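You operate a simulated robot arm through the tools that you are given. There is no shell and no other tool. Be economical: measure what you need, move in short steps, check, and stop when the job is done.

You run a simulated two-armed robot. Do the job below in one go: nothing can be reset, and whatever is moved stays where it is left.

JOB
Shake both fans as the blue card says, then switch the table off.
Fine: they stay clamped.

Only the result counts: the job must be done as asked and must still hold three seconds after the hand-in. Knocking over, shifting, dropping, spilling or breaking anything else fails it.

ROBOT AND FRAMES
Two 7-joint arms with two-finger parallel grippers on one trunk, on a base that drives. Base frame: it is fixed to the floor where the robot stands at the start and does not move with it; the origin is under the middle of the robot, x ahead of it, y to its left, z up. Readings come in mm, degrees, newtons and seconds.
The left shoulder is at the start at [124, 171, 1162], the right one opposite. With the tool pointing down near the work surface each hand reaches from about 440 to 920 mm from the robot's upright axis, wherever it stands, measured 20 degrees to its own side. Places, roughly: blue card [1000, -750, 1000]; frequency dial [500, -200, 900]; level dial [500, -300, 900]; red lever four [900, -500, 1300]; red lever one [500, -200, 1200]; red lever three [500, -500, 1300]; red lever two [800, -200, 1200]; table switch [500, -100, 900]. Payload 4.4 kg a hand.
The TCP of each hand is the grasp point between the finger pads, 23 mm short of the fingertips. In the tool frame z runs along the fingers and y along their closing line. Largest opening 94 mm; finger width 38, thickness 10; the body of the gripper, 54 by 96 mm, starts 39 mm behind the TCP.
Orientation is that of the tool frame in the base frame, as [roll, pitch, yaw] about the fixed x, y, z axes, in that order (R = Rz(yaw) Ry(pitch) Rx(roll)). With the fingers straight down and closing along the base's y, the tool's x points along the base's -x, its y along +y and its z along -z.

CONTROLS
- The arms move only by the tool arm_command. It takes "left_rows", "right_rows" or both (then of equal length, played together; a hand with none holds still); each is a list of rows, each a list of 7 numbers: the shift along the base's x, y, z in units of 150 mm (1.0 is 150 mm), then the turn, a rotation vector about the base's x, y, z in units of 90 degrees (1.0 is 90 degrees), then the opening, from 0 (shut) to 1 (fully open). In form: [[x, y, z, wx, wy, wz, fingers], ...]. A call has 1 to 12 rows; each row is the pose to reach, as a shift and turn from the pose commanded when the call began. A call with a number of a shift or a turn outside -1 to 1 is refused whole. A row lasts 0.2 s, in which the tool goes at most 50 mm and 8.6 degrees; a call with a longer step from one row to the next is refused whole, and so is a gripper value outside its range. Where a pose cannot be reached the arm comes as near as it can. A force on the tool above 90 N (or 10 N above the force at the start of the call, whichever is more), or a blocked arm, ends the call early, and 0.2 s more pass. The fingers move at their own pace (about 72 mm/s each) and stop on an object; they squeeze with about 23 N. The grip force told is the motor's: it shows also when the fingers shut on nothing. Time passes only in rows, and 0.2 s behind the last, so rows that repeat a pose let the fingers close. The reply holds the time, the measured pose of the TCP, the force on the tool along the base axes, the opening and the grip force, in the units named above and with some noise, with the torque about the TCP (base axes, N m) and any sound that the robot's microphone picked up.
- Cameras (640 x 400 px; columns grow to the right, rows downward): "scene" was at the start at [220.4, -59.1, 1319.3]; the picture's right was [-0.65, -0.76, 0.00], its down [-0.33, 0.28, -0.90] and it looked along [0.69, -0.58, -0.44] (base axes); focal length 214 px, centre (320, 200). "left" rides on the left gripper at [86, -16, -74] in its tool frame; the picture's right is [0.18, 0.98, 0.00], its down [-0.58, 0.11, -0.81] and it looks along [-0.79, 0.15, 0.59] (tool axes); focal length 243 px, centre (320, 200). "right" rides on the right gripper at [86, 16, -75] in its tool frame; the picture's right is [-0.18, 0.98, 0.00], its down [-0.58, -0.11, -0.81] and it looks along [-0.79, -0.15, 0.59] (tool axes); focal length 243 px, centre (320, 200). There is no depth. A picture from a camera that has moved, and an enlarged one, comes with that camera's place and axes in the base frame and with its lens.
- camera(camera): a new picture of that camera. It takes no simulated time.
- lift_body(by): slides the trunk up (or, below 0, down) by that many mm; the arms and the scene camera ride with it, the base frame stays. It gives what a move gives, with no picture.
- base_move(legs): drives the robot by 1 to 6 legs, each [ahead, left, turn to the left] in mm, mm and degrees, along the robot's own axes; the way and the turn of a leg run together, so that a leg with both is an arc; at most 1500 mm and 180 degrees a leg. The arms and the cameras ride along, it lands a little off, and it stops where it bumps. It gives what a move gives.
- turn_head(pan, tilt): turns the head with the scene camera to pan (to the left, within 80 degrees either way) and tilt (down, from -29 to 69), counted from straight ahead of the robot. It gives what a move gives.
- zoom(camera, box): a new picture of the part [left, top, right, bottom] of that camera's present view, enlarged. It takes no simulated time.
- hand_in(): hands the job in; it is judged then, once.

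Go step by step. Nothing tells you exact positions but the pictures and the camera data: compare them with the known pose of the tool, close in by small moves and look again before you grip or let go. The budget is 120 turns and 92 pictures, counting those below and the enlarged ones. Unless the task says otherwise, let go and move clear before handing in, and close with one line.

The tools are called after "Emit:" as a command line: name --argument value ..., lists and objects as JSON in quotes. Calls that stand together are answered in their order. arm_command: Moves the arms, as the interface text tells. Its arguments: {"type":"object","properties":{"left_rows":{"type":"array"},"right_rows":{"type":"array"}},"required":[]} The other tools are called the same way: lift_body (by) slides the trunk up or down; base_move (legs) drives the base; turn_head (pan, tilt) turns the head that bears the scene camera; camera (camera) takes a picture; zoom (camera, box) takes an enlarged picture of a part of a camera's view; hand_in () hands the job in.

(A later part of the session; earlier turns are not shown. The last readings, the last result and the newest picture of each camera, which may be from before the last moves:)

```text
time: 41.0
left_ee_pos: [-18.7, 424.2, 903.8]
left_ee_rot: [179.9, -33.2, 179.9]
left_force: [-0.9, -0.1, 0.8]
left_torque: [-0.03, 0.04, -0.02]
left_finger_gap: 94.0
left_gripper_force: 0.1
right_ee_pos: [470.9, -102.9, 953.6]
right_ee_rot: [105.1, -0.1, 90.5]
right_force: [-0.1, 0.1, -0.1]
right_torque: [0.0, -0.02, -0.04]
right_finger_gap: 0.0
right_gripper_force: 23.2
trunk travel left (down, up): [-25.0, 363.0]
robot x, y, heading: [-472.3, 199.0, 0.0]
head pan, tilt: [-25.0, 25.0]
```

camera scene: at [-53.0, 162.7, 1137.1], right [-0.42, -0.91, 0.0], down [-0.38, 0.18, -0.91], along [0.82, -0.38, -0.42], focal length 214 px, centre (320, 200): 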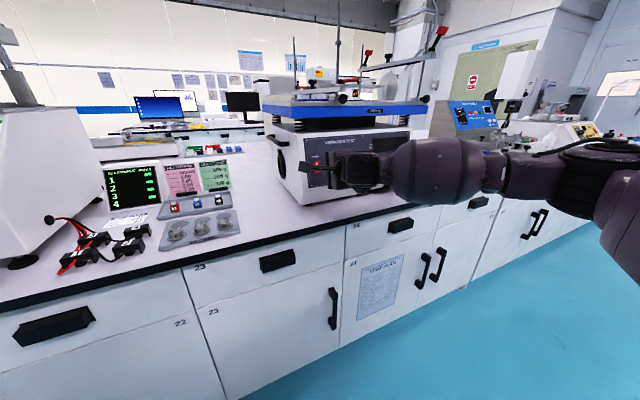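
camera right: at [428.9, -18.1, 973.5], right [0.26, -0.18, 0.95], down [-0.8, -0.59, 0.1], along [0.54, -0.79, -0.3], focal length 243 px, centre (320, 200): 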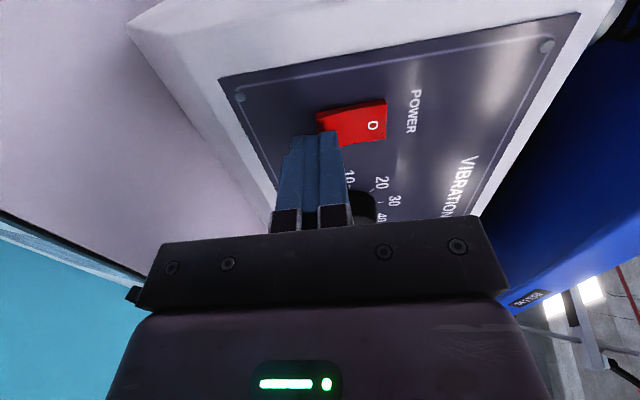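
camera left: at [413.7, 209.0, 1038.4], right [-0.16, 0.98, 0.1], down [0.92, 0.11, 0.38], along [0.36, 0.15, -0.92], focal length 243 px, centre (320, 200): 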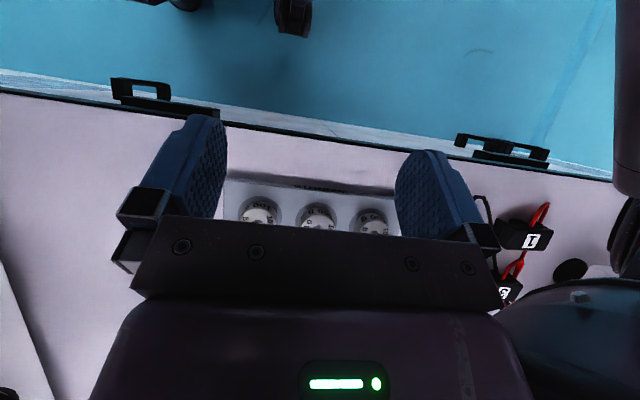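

Emit:
arm_command --right_rows '[[0.1, 0.01, -0.05, 0, 0, 0, 0], [0.18, 0.01, -0.09, 0, 0, 0, 0], [0.22, 0.01, -0.1, 0, 0, 0, 0], [0.25, 0.01, -0.105, 0, 0, 0, 0], [0.28, 0.01, -0.11, 0, 0, 0, 0]]'

Emit:
camera --camera "right"

```text
time: 42.1
left_ee_pos: [-22.9, 424.7, 906.3]
left_ee_rot: [180.0, -32.8, 179.8]
left_force: [-0.6, 0.1, 0.6]
left_torque: [0.03, 0.0, -0.01]
left_finger_gap: 94.0
left_gripper_force: 0.0
right_ee_pos: [506.9, -99.5, 938.7]
right_ee_rot: [105.2, -0.1, 90.7]
right_force: [-68.0, 3.5, -7.6]
right_torque: [0.05, -0.03, -0.65]
right_finger_gap: 0.1
right_gripper_force: 22.9
trunk travel left (down, up): [-25.0, 363.0]
robot x, y, heading: [-473.9, 201.8, -0.1]
head pan, tilt: [-25.0, 25.0]
```

```text
60 pictures are left
camera right: at [438.1, -14.6, 973.0], right [0.26, -0.18, 0.95], down [-0.8, -0.59, 0.11], along [0.54, -0.79, -0.3], focal length 243 px, centre (320, 200)
```

right: 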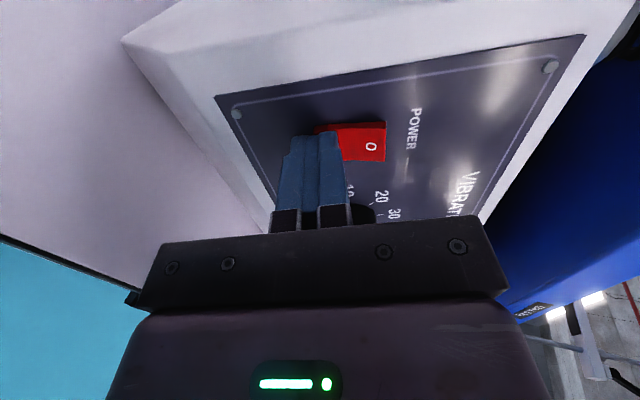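

Contact with 68 N: the rocker should have gone over. I retract and look at the switch and display.

Emit:
arm_command --right_rows '[[-0.2, 0, 0.05, 0, 0, 0, 0], [-0.4, 0, 0.1, 0, 0, 0, 0]]'

Emit:
camera --camera "right"

Emit:
zoom --camera "scene" --box '[270, 110, 470, 230]'

```text
time: 42.8
left_ee_pos: [-19.8, 424.6, 903.5]
left_ee_rot: [-180.0, -33.2, -179.9]
left_force: [0.2, -0.5, -0.5]
left_torque: [0.03, 0.01, 0.01]
left_finger_gap: 94.2
left_gripper_force: 0.1
right_ee_pos: [451.2, -99.7, 952.9]
right_ee_rot: [105.0, -0.2, 90.4]
right_force: [-0.1, 0.2, -0.8]
right_torque: [0.03, 0.01, -0.02]
right_finger_gap: 0.3
right_gripper_force: 23.0
trunk travel left (down, up): [-25.0, 363.0]
robot x, y, heading: [-471.2, 202.7, 0.3]
head pan, tilt: [-25.0, 25.0]
```

```text
59 pictures are left
camera right: at [385.1, -14.7, 987.1], right [0.26, -0.18, 0.95], down [-0.8, -0.59, 0.1], along [0.54, -0.79, -0.3], focal length 243 px, centre (320, 200)
```

right: 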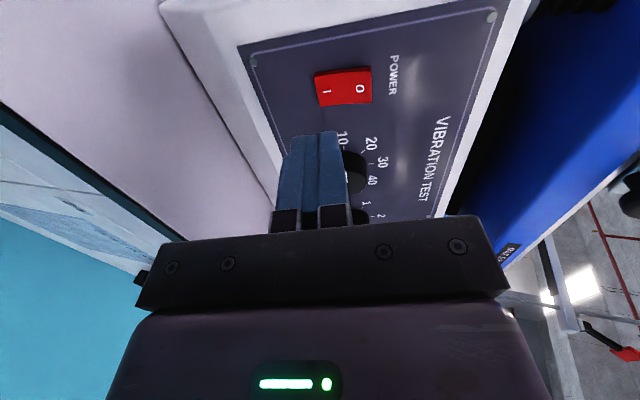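

```text
3.20 times, centred on (370, 170) of scene
camera zoom: at [-97.9, 160.6, 1136.7], right [-0.42, -0.91, 0.0], down [-0.38, 0.18, -0.91], along [0.82, -0.38, -0.42], focal length 686 px, centre (160, 296)
```

zoom: 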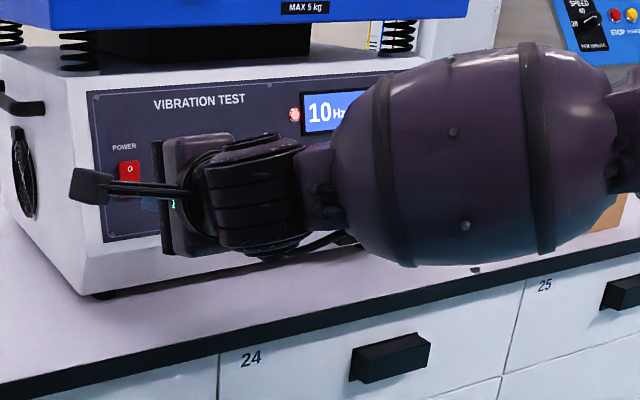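

Power is on; the display shows 10 Hz. Next the Hz knob at y≈-180: I drive the base right 80 mm to keep the same arm posture, and open the fingers around knob size.

Emit:
base_move --legs '[[0, -80, 0]]'

Emit:
arm_command --right_rows '[[0.05, 0, -0.05, 0, 0, 0, 0.4], [0.1, 0, -0.07, 0, -0.014, 0, 0.64], [0.1, 0, -0.07, 0, -0.014, 0, 0.64]]'

Emit:
camera --camera "right"

```text
time: 44.1
left_ee_pos: [-20.0, 343.6, 905.5]
left_ee_rot: [-180.0, -33.2, 179.9]
left_force: [-0.5, -0.2, -0.3]
left_torque: [0.01, 0.02, 0.01]
left_finger_gap: 94.0
left_gripper_force: 0.0
right_ee_pos: [452.4, -180.6, 951.9]
right_ee_rot: [105.1, -0.1, 90.4]
right_force: [-0.1, 0.1, -0.4]
right_torque: [0.03, 0.02, 0.02]
right_finger_gap: 0.0
right_gripper_force: 22.8
trunk travel left (down, up): [-25.0, 363.0]
robot x, y, heading: [-470.6, 118.5, -0.1]
head pan, tilt: [-25.0, 25.0]
```

```text
time: 44.9
left_ee_pos: [-21.2, 343.9, 904.1]
left_ee_rot: [-180.0, -33.2, 179.9]
left_force: [0.8, -0.7, 0.1]
left_torque: [0.01, -0.02, -0.01]
left_finger_gap: 94.1
left_gripper_force: 0.0
right_ee_pos: [469.0, -180.2, 945.5]
right_ee_rot: [104.4, -0.1, 90.5]
right_force: [-1.5, 1.2, -0.7]
right_torque: [-0.03, -0.02, 0.0]
right_finger_gap: 60.1
right_gripper_force: 0.2
right hand out of reach, approached as far as the arm can: row 2, 3
trunk travel left (down, up): [-25.0, 363.0]
robot x, y, heading: [-473.0, 120.0, -0.1]
head pan, tilt: [-25.0, 25.0]
```

```text
57 pictures are left
camera right: at [400.4, -96.1, 979.2], right [0.25, -0.18, 0.95], down [-0.8, -0.59, 0.09], along [0.54, -0.79, -0.29], focal length 243 px, centre (320, 200)
```

right: 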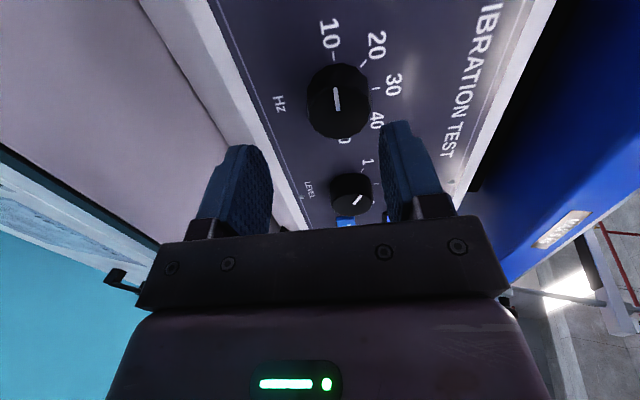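

The Hz knob axis refines to y≈-178, z≈940 at the panel. I align, advance along the panel normal around the knob (still open), then check.

Emit:
arm_command --right_rows '[[0, 0.015, 0.07, 0, 0, 0, 0.64], [0.1, 0.015, 0.05, 0, 0, 0, 0.64], [0.2, 0.015, 0.025, 0, 0, 0, 0.64], [0.25, 0.015, 0.012, 0, 0, 0, 0.64], [0.25, 0.015, 0.012, 0, 0, 0, 0.64]]'

Emit:
camera --camera "right"

```text
time: 46.1
left_ee_pos: [-19.7, 345.4, 904.8]
left_ee_rot: [180.0, -33.2, 179.9]
left_force: [0.1, -0.7, 0.1]
left_torque: [-0.01, -0.02, -0.01]
left_finger_gap: 94.0
left_gripper_force: 0.1
right_ee_pos: [506.3, -179.3, 948.3]
right_ee_rot: [103.8, -0.2, 90.3]
right_force: [0.7, 0.2, 0.8]
right_torque: [-0.03, 0.01, -0.03]
right_finger_gap: 60.0
right_gripper_force: 0.0
trunk travel left (down, up): [-25.0, 363.0]
robot x, y, heading: [-475.6, 119.7, 0.1]
head pan, tilt: [-25.0, 25.0]
```

```text
56 pictures are left
camera right: at [436.9, -93.6, 980.7], right [0.24, -0.18, 0.95], down [-0.8, -0.59, 0.09], along [0.54, -0.79, -0.29], focal length 243 px, centre (320, 200)
```

right: 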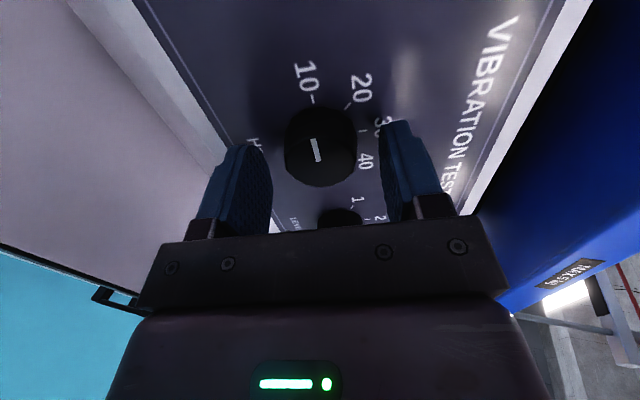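

Fingers straddle the knob. I lower 3 mm, close, and turn clockwise ~45° as a first half.

Emit:
arm_command --right_rows '[[0.01, 0.005, -0.018, 0, 0, 0, 0.64], [0.01, 0.005, -0.018, 0, 0, 0, 0.2], [0.01, 0.005, -0.018, 0, 0, 0, 0], [0.01, 0.005, -0.018, 0, 0, 0, 0], [0.01, 0.005, -0.018, 0, 0, 0, 0]]'

Emit:
arm_command --right_rows '[[0, 0, 0, 0.085, 0, -0.021, 0], [0, 0, 0, 0.17, 0, -0.042, 0], [0, 0, 0, 0.255, 0, -0.0625, 0], [0, 0, 0, 0.34, 0, -0.083, 0], [0, 0, 0, 0.425, 0, -0.104, 0], [0, 0, 0, 0.486, 0, -0.119, 0]]'

Emit:
camera --camera "right"

Emit:
zoom --camera "scene" --box '[270, 110, 470, 230]'

```text
time: 47.3
left_ee_pos: [-19.8, 344.3, 905.7]
left_ee_rot: [-180.0, -33.0, 179.9]
left_force: [-1.1, 0.8, -0.2]
left_torque: [0.02, 0.03, -0.02]
left_finger_gap: 93.9
left_gripper_force: 0.0
right_ee_pos: [507.6, -176.6, 947.9]
right_ee_rot: [103.6, -0.1, 90.4]
right_force: [14.1, -1.3, 11.3]
right_torque: [-0.02, -0.33, -0.03]
right_finger_gap: 36.7
right_gripper_force: 44.4
trunk travel left (down, up): [-25.0, 363.0]
robot x, y, heading: [-472.0, 120.7, -0.2]
head pan, tilt: [-25.0, 25.0]
```

```text
time: 48.7
left_ee_pos: [-20.1, 344.8, 904.5]
left_ee_rot: [-179.9, -33.1, 180.0]
left_force: [-1.0, -0.2, 0.3]
left_torque: [-0.06, -0.01, 0.04]
left_finger_gap: 93.8
left_gripper_force: 0.1
right_ee_pos: [507.7, -177.8, 948.2]
right_ee_rot: [108.5, -43.7, 77.2]
right_force: [26.7, -6.5, 21.5]
right_torque: [0.07, -0.91, 0.3]
right_finger_gap: 36.5
right_gripper_force: 45.5
trunk travel left (down, up): [-25.0, 363.0]
robot x, y, heading: [-468.3, 117.8, -0.1]
head pan, tilt: [-25.0, 25.0]
```

```text
55 pictures are left
camera right: at [452.0, -129.4, 1034.8], right [0.13, -0.83, 0.55], down [-0.9, -0.34, -0.29], along [0.42, -0.45, -0.79], focal length 243 px, centre (320, 200)
```

right: 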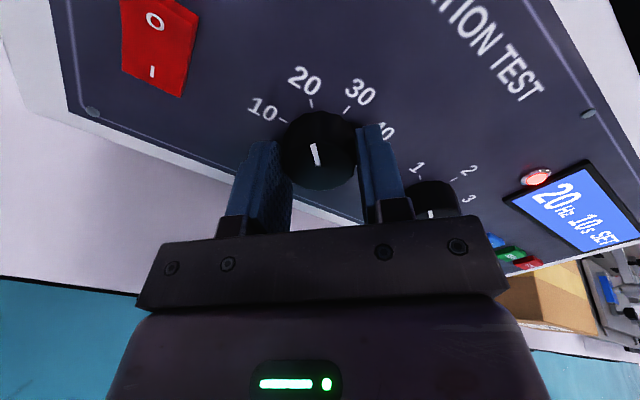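

```text
3.20 times, centred on (370, 170) of scene
camera zoom: at [-98.6, 80.8, 1137.0], right [-0.42, -0.91, 0.0], down [-0.38, 0.18, -0.91], along [0.82, -0.38, -0.42], focal length 686 px, centre (160, 296)
```

zoom: 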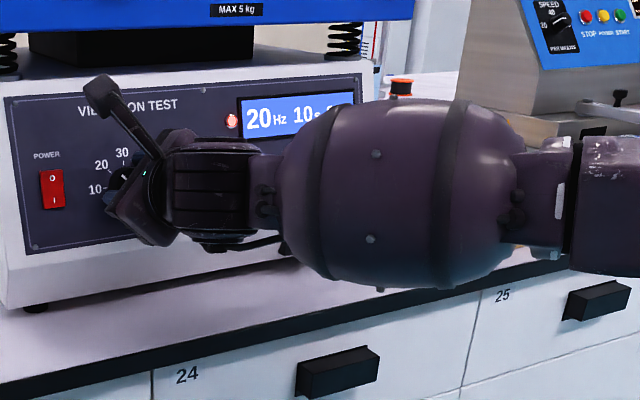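

The display reads 20 Hz, 10 s SET; 45° equals 10 Hz. Turn another 45°.

Emit:
arm_command --right_rows '[[0, 0, 0, 0.085, 0, -0.021, 0], [0, 0, 0, 0.17, 0, -0.042, 0], [0, 0, 0, 0.255, 0, -0.0625, 0], [0, 0, 0, 0.34, 0, -0.083, 0], [0, 0, 0, 0.425, 0, -0.104, 0], [0, 0, 0, 0.486, 0, -0.119, 0], [0, 0, 0, 0.486, 0, -0.119, 0]]'

Emit:
camera --camera "right"

```text
time: 50.3
left_ee_pos: [-20.3, 343.7, 906.3]
left_ee_rot: [-180.0, -33.1, 180.0]
left_force: [0.6, -0.7, 0.5]
left_torque: [0.02, 0.02, 0.0]
left_finger_gap: 94.1
left_gripper_force: 0.0
right_ee_pos: [508.2, -178.9, 948.0]
right_ee_rot: [-179.0, -76.9, -0.8]
right_force: [21.5, -7.8, 23.9]
right_torque: [-0.04, -0.79, -0.23]
right_finger_gap: 36.8
right_gripper_force: 44.2
trunk travel left (down, up): [-25.0, 363.0]
robot x, y, heading: [-470.1, 120.4, -0.1]
head pan, tilt: [-25.0, 25.0]
```

```text
53 pictures are left
camera right: at [455.0, -195.0, 1047.8], right [-0.04, -0.98, -0.18], down [-0.92, 0.11, -0.38], along [0.4, 0.15, -0.91], focal length 243 px, centre (320, 200)
```

right: 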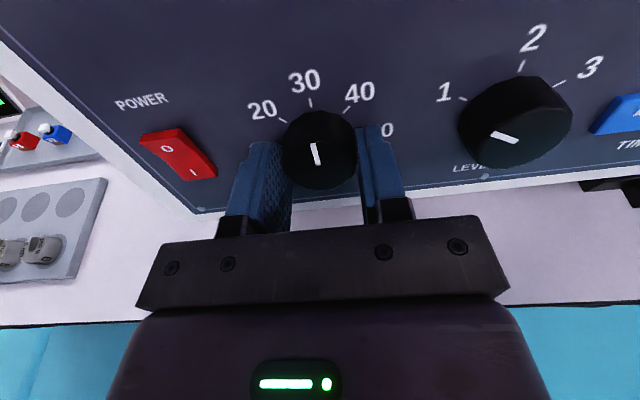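

The pointer is at 30. Release, back off along the normal, and roll back for the level knob.

Emit:
arm_command --right_rows '[[0, 0, 0, 0, 0, 0, 0.64], [0, 0, 0, 0, 0, 0, 0.64], [-0.16, 0, 0.04, 0, 0, 0, 0.64], [-0.36, 0, 0.09, 0, 0, 0, 0.64], [-0.36, 0, 0.09, 0, 0, 0, 0.64]]'

Emit:
base_move --legs '[[0, -88, 0]]'

Emit:
arm_command --right_rows '[[0, 0, 0, -0.085, 0, 0.021, 0.64], [0, 0, 0, -0.17, 0, 0.042, 0.64], [0, 0, 0, -0.255, 0, 0.0625, 0.64], [0, 0, 0, -0.34, 0, 0.083, 0.64], [0, 0, 0, -0.425, 0, 0.104, 0.64], [0, 0, 0, -0.51, 0, 0.125, 0.64], [0, 0, 0, -0.595, 0, 0.146, 0.64], [0, 0, 0, -0.65, 0, 0.159, 0.64]]'

Emit:
camera --camera "right"

Emit:
zoom --camera "scene" --box '[240, 110, 440, 230]'

```text
time: 51.5
left_ee_pos: [-19.6, 343.9, 904.5]
left_ee_rot: [180.0, -33.2, 179.9]
left_force: [-0.5, -0.2, -0.3]
left_torque: [-0.03, 0.02, -0.02]
left_finger_gap: 94.1
left_gripper_force: 0.0
right_ee_pos: [454.7, -177.1, 960.8]
right_ee_rot: [-179.7, -76.3, -0.3]
right_force: [-0.3, -0.2, 0.3]
right_torque: [0.0, 0.03, -0.01]
right_finger_gap: 60.2
right_gripper_force: 0.0
trunk travel left (down, up): [-25.0, 363.0]
robot x, y, heading: [-467.4, 120.0, -0.1]
head pan, tilt: [-25.0, 25.0]
```

```text
time: 53.0
left_ee_pos: [-19.7, 257.8, 905.2]
left_ee_rot: [-179.9, -33.2, -180.0]
left_force: [-0.3, -1.1, 0.0]
left_torque: [-0.01, -0.01, 0.03]
left_finger_gap: 93.9
left_gripper_force: 0.1
right_ee_pos: [454.8, -264.9, 959.8]
right_ee_rot: [-179.6, -76.3, -0.2]
right_force: [0.1, -0.6, -0.1]
right_torque: [-0.02, 0.03, 0.02]
right_finger_gap: 59.9
right_gripper_force: 0.1
trunk travel left (down, up): [-25.0, 363.0]
robot x, y, heading: [-471.8, 31.3, -0.0]
head pan, tilt: [-25.0, 25.0]
```

```text
time: 54.8
left_ee_pos: [-20.5, 257.9, 904.5]
left_ee_rot: [-180.0, -33.1, 180.0]
left_force: [1.2, -0.6, -0.6]
left_torque: [0.0, 0.0, -0.03]
left_finger_gap: 93.9
left_gripper_force: 0.1
right_ee_pos: [456.2, -264.9, 961.0]
right_ee_rot: [105.7, -28.7, 82.2]
right_force: [0.4, -0.5, -0.2]
right_torque: [-0.02, 0.0, 0.01]
right_finger_gap: 60.1
right_gripper_force: 0.0
trunk travel left (down, up): [-25.0, 363.0]
robot x, y, heading: [-467.1, 34.1, -0.1]
head pan, tilt: [-25.0, 25.0]
```

```text
52 pictures are left
camera right: at [397.2, -198.1, 1032.8], right [0.19, -0.65, 0.74], down [-0.87, -0.45, -0.18], along [0.45, -0.61, -0.65], focal length 243 px, centre (320, 200)
```

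right: 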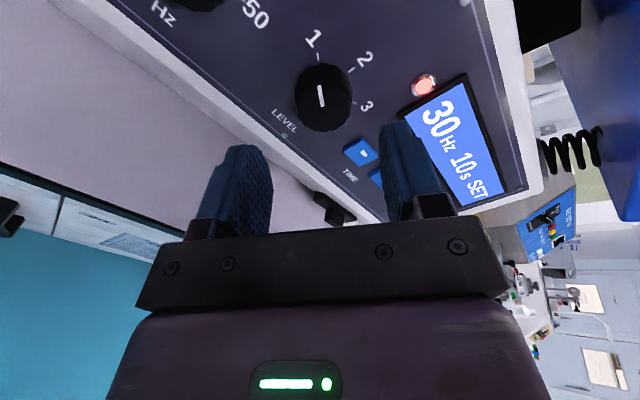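

```text
3.20 times, centred on (340, 170) of scene
camera zoom: at [-98.5, -6.3, 1136.7], right [-0.42, -0.91, 0.0], down [-0.38, 0.18, -0.91], along [0.82, -0.38, -0.42], focal length 686 px, centre (256, 296)
```

zoom: 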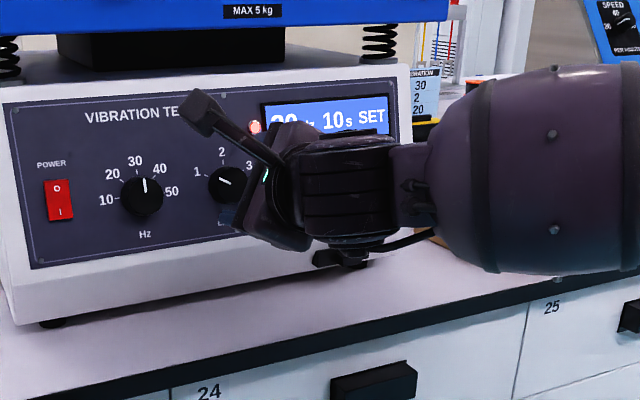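

Display confirms 30 Hz. Level knob (at 1) has its axis at y≈-266.5, z≈942; I advance around it, close and turn +60°.

Emit:
arm_command --right_rows '[[0.1, -0.01, -0.024, 0, 0, 0, 0.55], [0.2, -0.01, -0.05, 0, 0, 0, 0.55], [0.3, -0.01, -0.075, 0, 0, 0, 0.55], [0.34, -0.01, -0.087, 0, 0, 0, 0.55], [0.34, -0.01, -0.087, 0, 0, 0, 0.2], [0.34, -0.01, -0.087, 0, 0, 0, 0], [0.34, -0.01, -0.087, 0, 0, 0, 0], [0.34, -0.01, -0.087, 0, 0, 0, 0]]'

Emit:
camera --camera "right"

```text
time: 56.6
left_ee_pos: [-20.7, 257.8, 905.5]
left_ee_rot: [-180.0, -33.1, 180.0]
left_force: [-0.1, 0.2, -0.2]
left_torque: [0.02, -0.03, 0.02]
left_finger_gap: 93.9
left_gripper_force: 0.0
right_ee_pos: [505.4, -267.5, 947.7]
right_ee_rot: [105.8, -28.9, 82.3]
right_force: [11.3, -6.1, 7.3]
right_torque: [-0.04, -0.08, -0.37]
right_finger_gap: 36.3
right_gripper_force: 45.2
trunk travel left (down, up): [-25.0, 363.0]
robot x, y, heading: [-472.5, 34.3, 0.1]
head pan, tilt: [-25.0, 25.0]
```

```text
50 pictures are left
camera right: at [447.5, -200.5, 1021.3], right [0.18, -0.65, 0.74], down [-0.87, -0.45, -0.18], along [0.45, -0.61, -0.65], focal length 243 px, centre (320, 200)
```

right: 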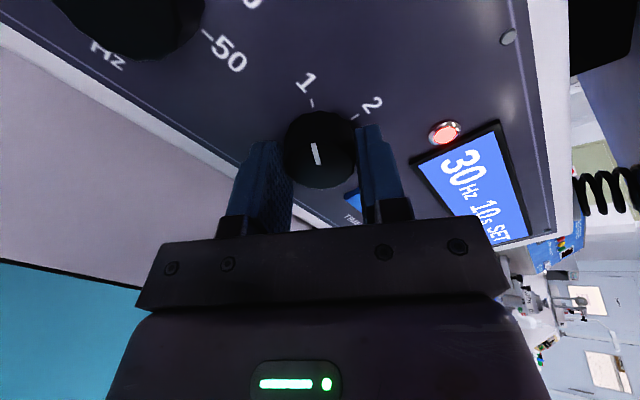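

Ticks 1→2 are 60° apart. Turning +60°.

Emit:
arm_command --right_rows '[[0, 0, 0, 0.085, 0, -0.021, 0], [0, 0, 0, 0.17, 0, -0.042, 0], [0, 0, 0, 0.255, 0, -0.0625, 0], [0, 0, 0, 0.34, 0, -0.083, 0], [0, 0, 0, 0.425, 0, -0.104, 0], [0, 0, 0, 0.51, 0, -0.125, 0], [0, 0, 0, 0.595, 0, -0.146, 0], [0, 0, 0, 0.648, 0, -0.159, 0], [0, 0, 0, 0.648, 0, -0.159, 0]]'

Emit:
camera --camera "right"

```text
time: 58.6
left_ee_pos: [-20.3, 256.7, 905.9]
left_ee_rot: [180.0, -33.1, -180.0]
left_force: [0.6, 0.3, -0.7]
left_torque: [0.0, 0.01, 0.03]
left_finger_gap: 93.9
left_gripper_force: 0.0
right_ee_pos: [506.1, -268.3, 949.7]
right_ee_rot: [-179.9, -76.5, -0.1]
right_force: [11.5, -16.2, 17.6]
right_torque: [-0.05, -0.39, -0.34]
right_finger_gap: 36.2
right_gripper_force: 44.8
trunk travel left (down, up): [-25.0, 363.0]
robot x, y, heading: [-473.3, 35.3, -0.1]
head pan, tilt: [-25.0, 25.0]
```

```text
49 pictures are left
camera right: at [454.1, -284.6, 1050.0], right [-0.04, -0.98, -0.18], down [-0.92, 0.11, -0.38], along [0.39, 0.15, -0.91], focal length 243 px, centre (320, 200)
```

right: 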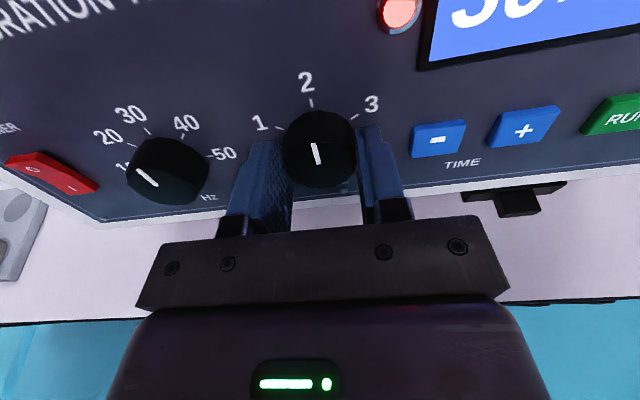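

Pointer is at 2. Release, retract, close the fingers and shift right to the "+" button at y≈-373.

Emit:
arm_command --right_rows '[[0, 0, 0, 0, 0, 0, 0.55], [0, 0, 0, 0, 0, 0, 0.55], [-0.16, 0, 0.04, 0, 0, 0, 0.55], [-0.36, 0, 0.09, 0, 0, 0, 0.3], [-0.36, 0, 0.09, 0, 0, 0, 0], [-0.36, 0, 0.09, 0, 0, 0, 0]]'

Emit:
base_move --legs '[[0, -105, 0]]'

Emit:
camera --camera "right"

Emit:
zoom --camera "scene" --box '[200, 110, 400, 230]'

```text
time: 60.0
left_ee_pos: [-21.2, 256.5, 905.6]
left_ee_rot: [-180.0, -33.2, -180.0]
left_force: [0.5, -0.1, -0.8]
left_torque: [0.02, -0.05, 0.0]
left_finger_gap: 93.9
left_gripper_force: 0.0
right_ee_pos: [449.6, -264.5, 960.0]
right_ee_rot: [179.5, -76.2, 0.7]
right_force: [0.1, -0.3, 0.2]
right_torque: [-0.01, -0.03, -0.03]
right_finger_gap: 0.0
right_gripper_force: 22.7
trunk travel left (down, up): [-25.0, 363.0]
robot x, y, heading: [-474.2, 33.3, -0.1]
head pan, tilt: [-25.0, 25.0]
```

```text
time: 61.5
left_ee_pos: [-19.2, 152.0, 905.6]
left_ee_rot: [-180.0, -33.2, 179.9]
left_force: [-0.8, -0.6, 0.6]
left_torque: [-0.01, 0.0, -0.02]
left_finger_gap: 94.2
left_gripper_force: 0.1
right_ee_pos: [449.9, -370.1, 960.1]
right_ee_rot: [179.7, -76.2, 0.4]
right_force: [0.1, -0.5, 0.3]
right_torque: [0.01, 0.02, 0.02]
right_finger_gap: 0.0
right_gripper_force: 22.6
trunk travel left (down, up): [-25.0, 363.0]
robot x, y, heading: [-470.2, -73.7, -0.0]
head pan, tilt: [-25.0, 25.0]
```

```text
48 pictures are left
camera right: at [398.3, -387.2, 1061.0], right [-0.04, -0.98, -0.18], down [-0.92, 0.11, -0.37], along [0.39, 0.15, -0.91], focal length 243 px, centre (320, 200)
```

right: 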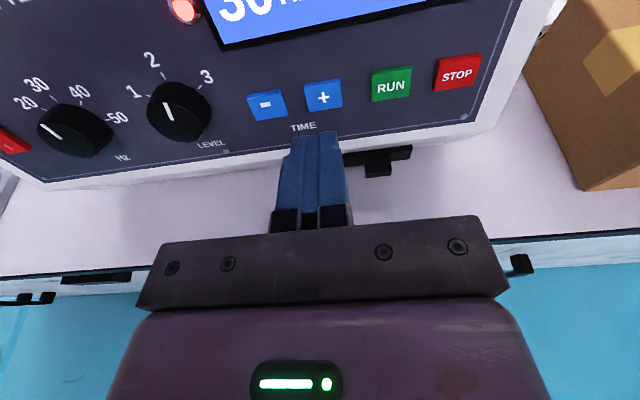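

```text
3.20 times, centred on (300, 170) of scene
camera zoom: at [-98.9, -111.4, 1136.7], right [-0.43, -0.91, 0.0], down [-0.38, 0.18, -0.91], along [0.82, -0.39, -0.42], focal length 686 px, centre (384, 296)
```

zoom: 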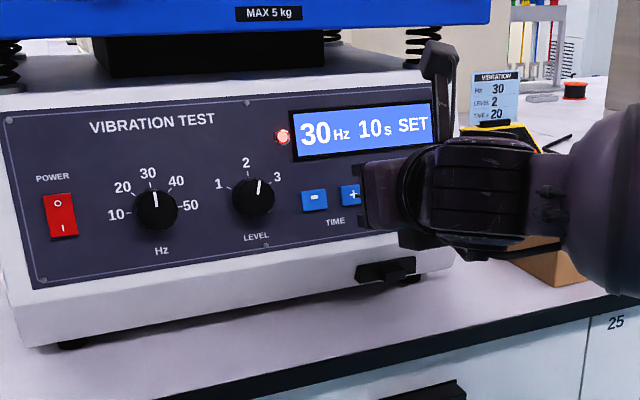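

Display shows 30 Hz, 10 s SET. Level pointer looks slightly past 2; zooming to check.

Emit:
zoom --camera "scene" --box '[230, 155, 310, 205]'

Emit:
zoom --camera "right" --box '[10, 30, 250, 180]'

```text
8.00 times, centred on (270, 180) of scene
camera zoom: at [-98.9, -111.4, 1136.7], right [-0.43, -0.91, 0.0], down [-0.38, 0.18, -0.91], along [0.82, -0.39, -0.42], focal length 1716 px, centre (720, 360)
```

zoom: 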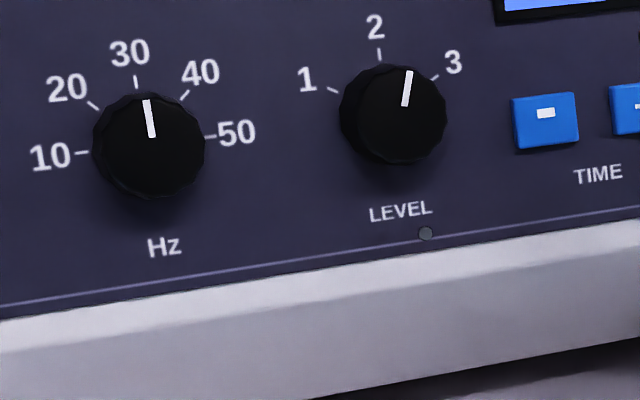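

```text
2.67 times, centred on (130, 105) of right
camera zoom: at [398.3, -387.2, 1061.0], right [-0.04, -0.98, -0.18], down [-0.92, 0.11, -0.37], along [0.39, 0.15, -0.91], focal length 647 px, centre (827, 453)
```

zoom: 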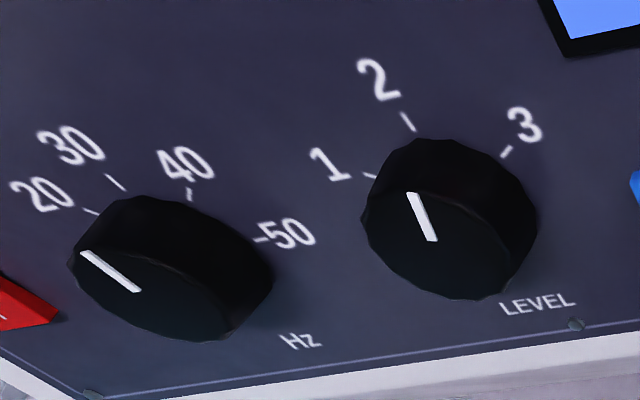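

Level pointer is ~17° clockwise past 2; I go back and correct it by that much.

Emit:
base_move --legs '[[0, 105, 0]]'

Emit:
arm_command --right_rows '[[0, 0, 0, 0, 0, 0, 0.3], [0, 0, 0, 0, 0, 0, 0.55], [0, 0, 0, 0, 0, 0, 0.55]]'

```text
time: 63.1
left_ee_pos: [-19.6, 257.2, 905.1]
left_ee_rot: [179.9, -33.2, 179.9]
left_force: [-0.2, -0.4, -0.5]
left_torque: [0.02, -0.02, -0.01]
left_finger_gap: 94.1
left_gripper_force: 0.0
right_ee_pos: [450.8, -266.1, 961.0]
right_ee_rot: [179.7, -76.2, 0.6]
right_force: [-0.1, 0.1, -0.5]
right_torque: [-0.01, 0.01, -0.02]
right_finger_gap: 0.0
right_gripper_force: 22.8
trunk travel left (down, up): [-25.0, 363.0]
robot x, y, heading: [-469.9, 34.7, -0.2]
head pan, tilt: [-25.0, 25.0]
```

```text
time: 63.9
left_ee_pos: [-19.2, 256.9, 904.8]
left_ee_rot: [180.0, -33.2, 179.9]
left_force: [-0.1, -0.2, -0.5]
left_torque: [0.0, 0.01, -0.02]
left_finger_gap: 94.1
left_gripper_force: 0.0
right_ee_pos: [450.2, -265.3, 960.3]
right_ee_rot: [179.7, -76.2, 0.4]
right_force: [0.2, -0.8, -0.8]
right_torque: [0.0, -0.01, 0.01]
right_finger_gap: 51.6
right_gripper_force: 0.0
trunk travel left (down, up): [-25.0, 363.0]
robot x, y, heading: [-467.8, 32.3, -0.0]
head pan, tilt: [-25.0, 25.0]
```

Emit:
arm_command --right_rows '[[0.12, -0.01, -0.025, 0, 0, 0, 0.55], [0.24, -0.01, -0.055, 0, 0, 0, 0.55], [0.34, -0.01, -0.08, 0, 0, 0, 0.55], [0.37, -0.01, -0.084, 0, 0, 0, 0.55], [0.37, -0.01, -0.084, 0, 0, 0, 0.2], [0.37, -0.01, -0.084, 0, 0, 0, 0], [0.37, -0.01, -0.084, 0, 0, 0, 0], [0.37, -0.01, -0.084, 0, 0, 0, 0]]'

Emit:
arm_command --right_rows '[[0, 0, 0, -0.085, 0, 0.021, 0], [0, 0, 0, -0.16, 0, 0.039, 0], [0, 0, 0, -0.184, 0, 0.045, 0], [0, 0, 0, -0.184, 0, 0.045, 0]]'

Emit:
arm_command --right_rows '[[0, 0, 0, 0, 0, 0, 0.55], [0, 0, 0, 0, 0, 0, 0.55], [-0.16, 0, 0.04, 0, 0, 0, 0.55], [-0.36, 0, 0.09, 0.08, 0, -0.02, 0.3], [-0.36, 0, 0.09, 0.16, 0, -0.04, 0], [-0.36, 0, 0.09, 0.184, 0, -0.045, 0]]'

Emit:
base_move --legs '[[0, -105, 0]]'

Emit:
zoom --camera "scene" --box '[230, 155, 310, 205]'

Emit:
camera --camera "right"

```text
time: 65.7
left_ee_pos: [-20.5, 256.9, 905.0]
left_ee_rot: [-180.0, -33.2, 179.9]
left_force: [-0.6, 1.2, -0.4]
left_torque: [0.0, 0.0, 0.01]
left_finger_gap: 94.0
left_gripper_force: 0.1
right_ee_pos: [505.8, -267.9, 948.2]
right_ee_rot: [179.6, -76.2, 0.5]
right_force: [1.8, -1.7, 2.2]
right_torque: [0.01, 0.1, -0.03]
right_finger_gap: 35.6
right_gripper_force: 45.5
trunk travel left (down, up): [-25.0, 363.0]
robot x, y, heading: [-472.4, 31.7, -0.2]
head pan, tilt: [-25.0, 25.0]
```

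```text
time: 66.7
left_ee_pos: [-19.7, 257.9, 903.8]
left_ee_rot: [179.9, -33.2, 179.9]
left_force: [0.0, -0.6, -0.1]
left_torque: [-0.03, 0.0, -0.01]
left_finger_gap: 94.1
left_gripper_force: 0.2
right_ee_pos: [505.0, -266.8, 947.5]
right_ee_rot: [129.8, -68.2, 52.3]
right_force: [-1.2, -4.0, 2.0]
right_torque: [-0.1, 0.27, -0.49]
right_finger_gap: 36.0
right_gripper_force: 44.8
trunk travel left (down, up): [-25.0, 363.0]
robot x, y, heading: [-475.7, 30.2, -0.2]
head pan, tilt: [-25.0, 25.0]
```

```text
time: 68.1
left_ee_pos: [-20.1, 257.3, 905.2]
left_ee_rot: [-179.9, -33.1, 179.9]
left_force: [0.4, 0.4, -1.2]
left_torque: [0.01, 0.02, -0.01]
left_finger_gap: 94.0
left_gripper_force: 0.0
right_ee_pos: [451.4, -267.9, 961.5]
right_ee_rot: [179.9, -76.2, 0.2]
right_force: [0.5, 0.1, -0.5]
right_torque: [0.0, 0.01, 0.0]
right_finger_gap: 0.0
right_gripper_force: 22.9
trunk travel left (down, up): [-25.0, 363.0]
robot x, y, heading: [-472.5, 35.0, 0.0]
head pan, tilt: [-25.0, 25.0]
```

```text
time: 69.7
left_ee_pos: [-19.2, 151.1, 905.0]
left_ee_rot: [179.9, -33.3, 179.9]
left_force: [-0.8, -1.1, -0.9]
left_torque: [0.01, -0.02, -0.02]
left_finger_gap: 93.8
left_gripper_force: 0.2
right_ee_pos: [451.9, -372.8, 959.7]
right_ee_rot: [179.6, -76.3, 0.4]
right_force: [0.9, 0.5, -0.1]
right_torque: [0.02, -0.05, 0.02]
right_finger_gap: 0.0
right_gripper_force: 23.2
trunk travel left (down, up): [-25.0, 363.0]
robot x, y, heading: [-470.9, -76.4, -0.1]
head pan, tilt: [-25.0, 25.0]
```

```text
8.00 times, centred on (270, 180) of scene
camera zoom: at [-98.8, -112.2, 1136.7], right [-0.42, -0.91, 0.0], down [-0.38, 0.18, -0.91], along [0.82, -0.38, -0.42], focal length 1716 px, centre (720, 360)
```

zoom: 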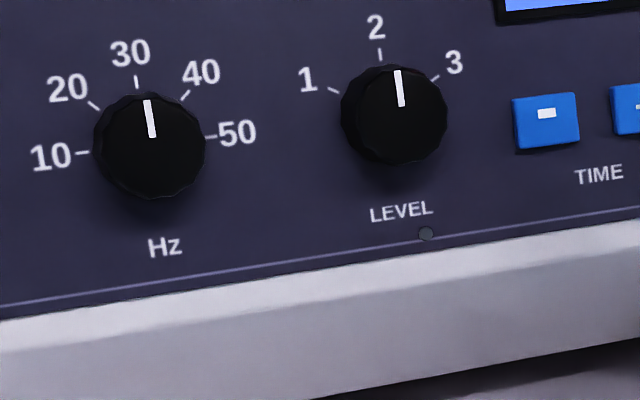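

```text
43 pictures are left
camera right: at [400.4, -388.5, 1061.4], right [-0.04, -0.98, -0.18], down [-0.92, 0.11, -0.37], along [0.38, 0.15, -0.91], focal length 243 px, centre (320, 200)
```

right: 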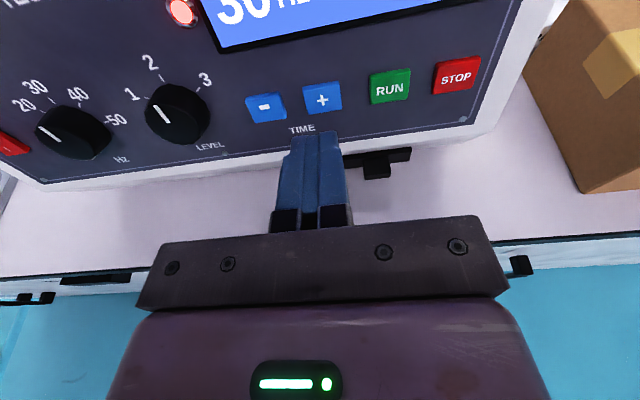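

Both pointers are now at their marks. "+" is at ≈(529,-373,935); I press it once and read the time.

Emit:
arm_command --right_rows '[[0.1, 0, -0.06, 0, 0, 0, 0], [0.22, 0, -0.1, 0, 0, 0, 0], [0.32, 0, -0.118, 0, 0, 0, 0], [0.35, 0, -0.125, 0, 0, 0, 0], [0.375, 0, -0.131, 0, 0, 0, 0], [0.385, 0, -0.133, 0, 0, 0, 0]]'

Emit:
camera --camera "right"

Emit:
zoom --camera "scene" --box '[200, 110, 400, 230]'

```text
time: 71.1
left_ee_pos: [-19.8, 151.0, 904.4]
left_ee_rot: [180.0, -33.2, 179.9]
left_force: [0.2, -0.4, 0.2]
left_torque: [-0.02, 0.03, 0.0]
left_finger_gap: 93.9
left_gripper_force: 0.0
right_ee_pos: [507.7, -372.5, 940.4]
right_ee_rot: [179.6, -76.2, 0.6]
right_force: [-0.7, 0.0, 0.2]
right_torque: [0.01, 0.0, -0.01]
right_finger_gap: 0.1
right_gripper_force: 23.6
trunk travel left (down, up): [-25.0, 363.0]
robot x, y, heading: [-473.4, -71.6, -0.1]
head pan, tilt: [-25.0, 25.0]
```

```text
42 pictures are left
camera right: at [457.7, -389.2, 1041.5], right [-0.04, -0.98, -0.18], down [-0.92, 0.11, -0.37], along [0.38, 0.15, -0.91], focal length 243 px, centre (320, 200)
```

right: 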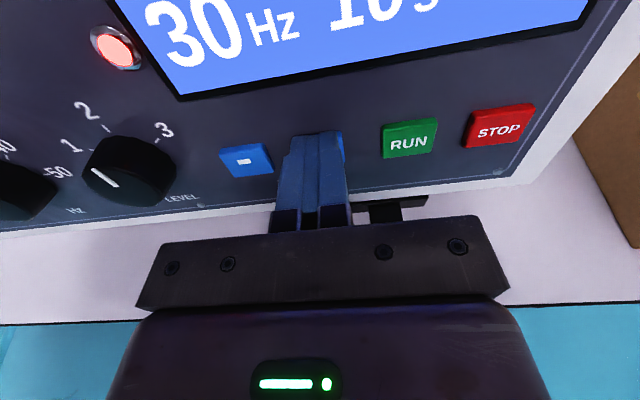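

```text
3.20 times, centred on (300, 170) of scene
camera zoom: at [-98.9, -112.0, 1136.8], right [-0.42, -0.91, 0.0], down [-0.38, 0.18, -0.91], along [0.82, -0.38, -0.42], focal length 686 px, centre (384, 296)
```

zoom: 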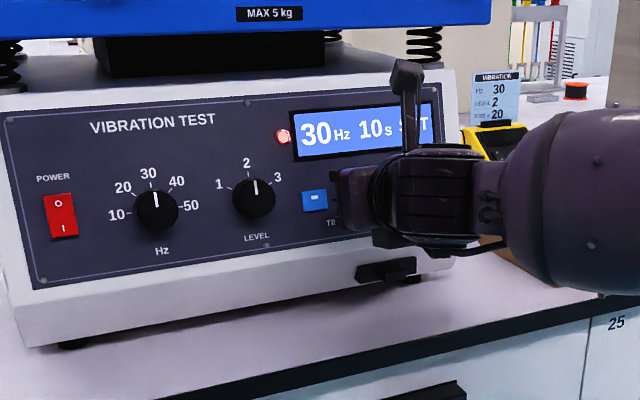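

Not yet touching; push a few mm further, then release.

Emit:
arm_command --right_rows '[[0.015, 0, -0.004, 0, 0, 0, 0], [0.03, 0, -0.007, 0, 0, 0, 0], [0.045, 0, -0.011, 0, 0, 0, 0], [0.055, 0, -0.013, 0, 0, 0, 0]]'

Emit:
zoom --camera "right" --box '[140, 0, 600, 200]'

```text
time: 72.1
left_ee_pos: [-23.9, 151.7, 906.7]
left_ee_rot: [180.0, -32.9, 180.0]
left_force: [-0.4, 0.5, 0.2]
left_torque: [0.03, -0.01, -0.03]
left_finger_gap: 93.8
left_gripper_force: 0.1
right_ee_pos: [511.3, -372.3, 941.1]
right_ee_rot: [179.6, -76.2, 0.8]
right_force: [-65.3, 1.2, -6.8]
right_torque: [-0.03, 0.45, 0.0]
right_finger_gap: 0.0
right_gripper_force: 22.6
trunk travel left (down, up): [-25.0, 363.0]
robot x, y, heading: [-471.4, -74.1, -0.3]
head pan, tilt: [-25.0, 25.0]
heard: click
```

```text
1.39 times, centred on (370, 100) of right
camera zoom: at [460.5, -389.2, 1041.0], right [-0.04, -0.98, -0.18], down [-0.92, 0.1, -0.37], along [0.38, 0.15, -0.91], focal length 338 px, centre (250, 339)
```

zoom: 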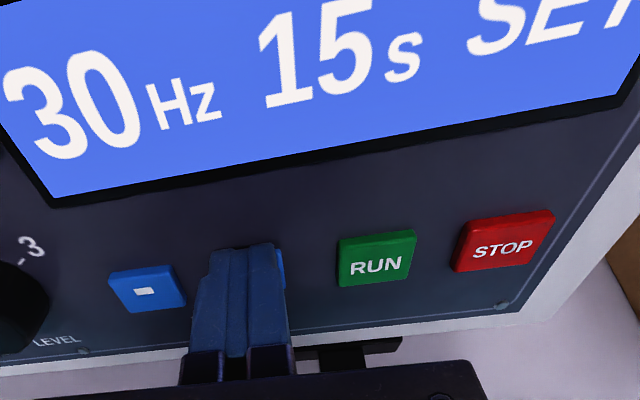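

15 s after one click (5 s per press). Release and press once more.

Emit:
arm_command --right_rows '[[-0.06, 0, 0.014, 0, 0, 0, 0], [-0.1, 0, 0.024, 0, 0, 0, 0], [-0.1, 0, 0.024, 0, 0, 0, 0], [-0.04, 0, 0.01, 0, 0, 0, 0], [-0.02, 0, 0.005, 0, 0, 0, 0], [-0.005, 0, 0.001, 0, 0, 0, 0]]'

Emit:
arm_command --right_rows '[[-0.1, 0, 0.025, 0, 0, 0, 0], [-0.25, 0, 0.06, 0, 0, 0, 0], [-0.25, 0, 0.06, 0, 0, 0, 0]]'

Emit:
camera --camera "right"

```text
time: 73.5
left_ee_pos: [-24.4, 152.1, 906.2]
left_ee_rot: [-180.0, -32.9, 179.9]
left_force: [0.0, 0.1, 0.0]
left_torque: [0.03, 0.01, 0.01]
left_finger_gap: 93.9
left_gripper_force: 0.1
right_ee_pos: [512.4, -372.4, 940.0]
right_ee_rot: [179.5, -76.2, 0.6]
right_force: [-54.5, 1.0, -3.5]
right_torque: [-0.04, 0.4, 0.02]
right_finger_gap: 0.1
right_gripper_force: 22.8
trunk travel left (down, up): [-25.0, 363.0]
robot x, y, heading: [-473.9, -74.5, -0.1]
head pan, tilt: [-25.0, 25.0]
heard: click
```

```text
time: 74.3
left_ee_pos: [-19.9, 152.2, 905.4]
left_ee_rot: [-180.0, -33.2, 179.9]
left_force: [-0.3, -0.3, -0.6]
left_torque: [0.0, 0.02, -0.01]
left_finger_gap: 93.9
left_gripper_force: 0.1
right_ee_pos: [477.3, -372.9, 949.9]
right_ee_rot: [179.5, -76.1, 0.5]
right_force: [-0.2, 0.4, 0.5]
right_torque: [-0.02, -0.01, 0.02]
right_finger_gap: 0.1
right_gripper_force: 22.8
trunk travel left (down, up): [-25.0, 363.0]
robot x, y, heading: [-471.5, -74.4, -0.1]
head pan, tilt: [-25.0, 25.0]
```

```text
39 pictures are left
camera right: at [426.9, -388.6, 1050.7], right [-0.04, -0.98, -0.18], down [-0.92, 0.11, -0.37], along [0.38, 0.15, -0.91], focal length 243 px, centre (320, 200)
```

right: 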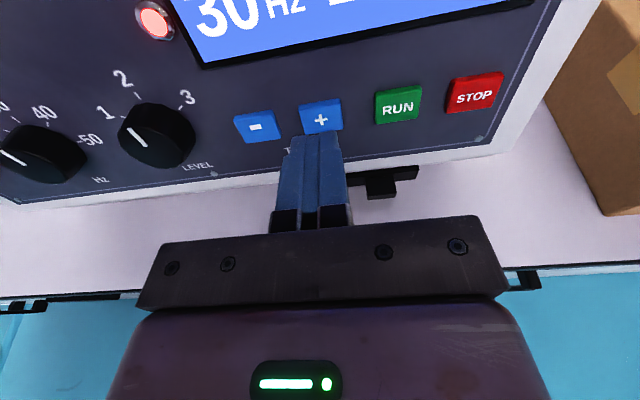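

I check the display and take one more look at the clamp before running.

Emit:
zoom --camera "scene" --box '[280, 135, 360, 185]'

Emit:
zoom --camera "scene" --box '[180, 40, 380, 130]'

```text
8.00 times, centred on (320, 160) of scene
camera zoom: at [-98.8, -111.9, 1136.8], right [-0.42, -0.91, 0.0], down [-0.38, 0.18, -0.91], along [0.82, -0.38, -0.42], focal length 1716 px, centre (320, 520)
```

zoom: 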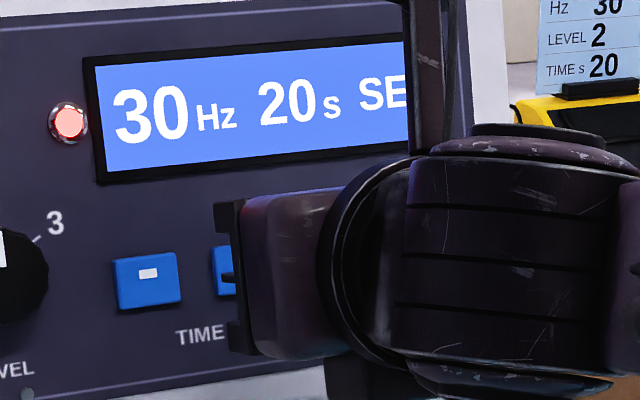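

```text
3.20 times, centred on (280, 85) of scene
camera zoom: at [-98.8, -111.9, 1136.8], right [-0.42, -0.91, 0.0], down [-0.38, 0.18, -0.91], along [0.82, -0.38, -0.42], focal length 686 px, centre (448, 568)
```

zoom: 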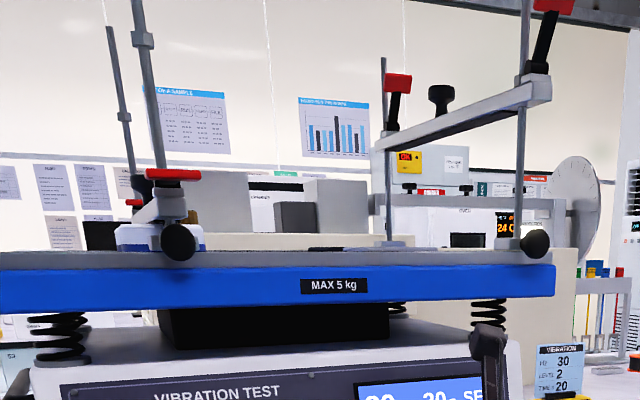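

Display: 30 Hz, 20 s, SET; the clamp is down on both fans. Now press RUN at y≈-418.

Emit:
arm_command --right_rows '[[0, -0.15, 0, 0, 0, 0, 0], [0, -0.3, 0, 0, 0, 0, 0], [0.1, -0.3, -0.03, 0, 0, 0, 0], [0.18, -0.3, -0.05, 0, 0, 0, 0], [0.21, -0.3, -0.055, 0, 0, 0, 0], [0.225, -0.3, -0.058, 0, 0, 0, 0], [0.24, -0.3, -0.061, 0, 0, 0, 0]]'

Emit:
camera --camera "right"

```text
time: 75.9
left_ee_pos: [-23.0, 151.9, 905.3]
left_ee_rot: [-180.0, -33.1, 180.0]
left_force: [0.4, -0.1, -0.2]
left_torque: [-0.02, -0.01, -0.01]
left_finger_gap: 94.0
left_gripper_force: 0.2
right_ee_pos: [511.3, -416.4, 939.2]
right_ee_rot: [179.5, -76.2, 0.7]
right_force: [-41.3, 3.1, -4.4]
right_torque: [0.06, 0.2, 0.0]
right_finger_gap: 0.1
right_gripper_force: 23.5
trunk travel left (down, up): [-25.0, 363.0]
robot x, y, heading: [-473.6, -73.6, 0.0]
head pan, tilt: [-25.0, 25.0]
heard: click
```

```text
36 pictures are left
camera right: at [460.2, -433.2, 1040.1], right [-0.04, -0.98, -0.18], down [-0.92, 0.1, -0.37], along [0.38, 0.15, -0.91], focal length 243 px, centre (320, 200)
```

right: 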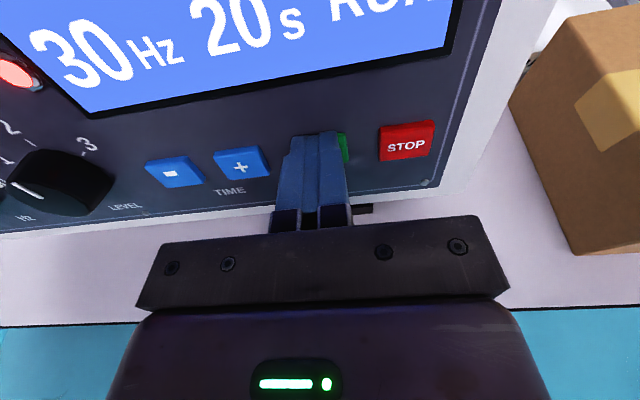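

It's running. I retract from the panel and watch the table.

Emit:
arm_command --right_rows '[[-0.1, 0, 0.025, 0, 0, 0, 0], [-0.3, 0, 0.07, 0, 0, 0, 0], [-0.4, 0, 0.1, 0, 0, 0, 0], [-0.4, 0, 0.1, 0, 0, 0, 0]]'

Emit:
camera --camera "scene"

```text
time: 76.9
left_ee_pos: [-20.6, 150.3, 905.2]
left_ee_rot: [180.0, -33.3, 179.9]
left_force: [0.2, -0.1, -0.4]
left_torque: [-0.01, 0.03, 0.0]
left_finger_gap: 93.9
left_gripper_force: 0.1
right_ee_pos: [455.8, -415.5, 956.7]
right_ee_rot: [179.6, -76.2, 0.7]
right_force: [-0.9, 0.2, 0.2]
right_torque: [-0.01, 0.03, 0.02]
right_finger_gap: 0.0
right_gripper_force: 22.6
trunk travel left (down, up): [-25.0, 363.0]
robot x, y, heading: [-471.0, -74.9, -0.2]
head pan, tilt: [-25.0, 25.0]
```

```text
35 pictures are left
camera scene: at [-98.7, -112.0, 1136.7], right [-0.42, -0.91, 0.0], down [-0.38, 0.18, -0.91], along [0.82, -0.38, -0.42], focal length 214 px, centre (320, 200)
```

scene: 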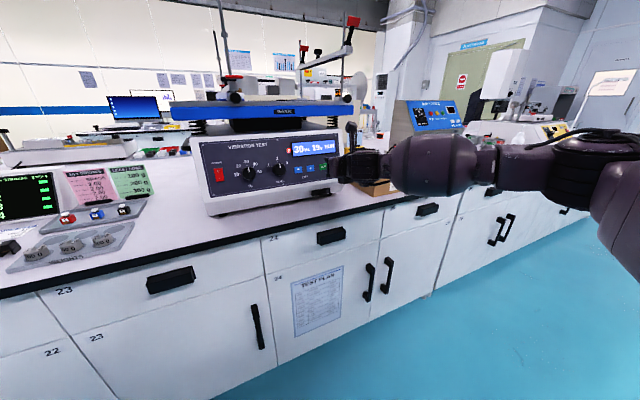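

It counts down from 20. During the run I move over to the power switch (without touching).

Emit:
base_move --legs '[[0, 317, 0]]'

Emit:
camera --camera "right"

Emit:
zoom --camera "scene" --box '[270, 40, 470, 230]'

```text
time: 80.3
left_ee_pos: [-17.8, 470.8, 904.5]
left_ee_rot: [-179.9, -33.1, 179.8]
left_force: [-0.3, -0.2, 0.8]
left_torque: [0.03, 0.04, 0.03]
left_finger_gap: 94.0
left_gripper_force: 0.0
right_ee_pos: [455.3, -96.7, 956.3]
right_ee_rot: [179.6, -76.2, 0.5]
right_force: [-0.7, 0.9, 0.0]
right_torque: [0.01, -0.01, -0.03]
right_finger_gap: 0.2
right_gripper_force: 23.0
trunk travel left (down, up): [-25.0, 363.0]
robot x, y, heading: [-469.4, 248.5, -0.2]
head pan, tilt: [-25.0, 25.0]
```

```text
34 pictures are left
camera right: at [404.3, -112.3, 1056.7], right [-0.04, -0.98, -0.18], down [-0.92, 0.11, -0.37], along [0.38, 0.15, -0.91], focal length 243 px, centre (320, 200)
```

right: 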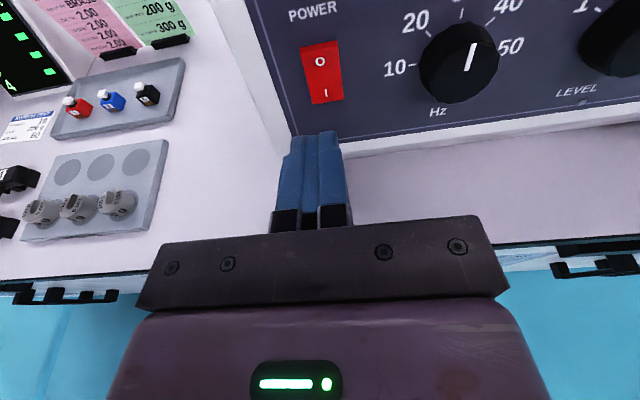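

```text
2.11 times, centred on (370, 135) of scene
camera zoom: at [-98.1, 208.1, 1136.7], right [-0.43, -0.91, 0.0], down [-0.38, 0.18, -0.91], along [0.82, -0.39, -0.42], focal length 452 px, centre (215, 337)
```

zoom: 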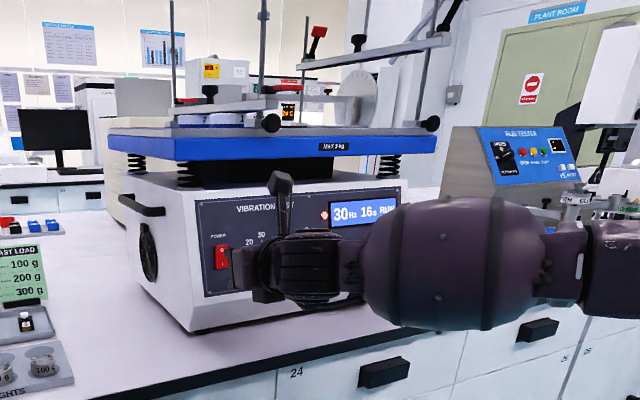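

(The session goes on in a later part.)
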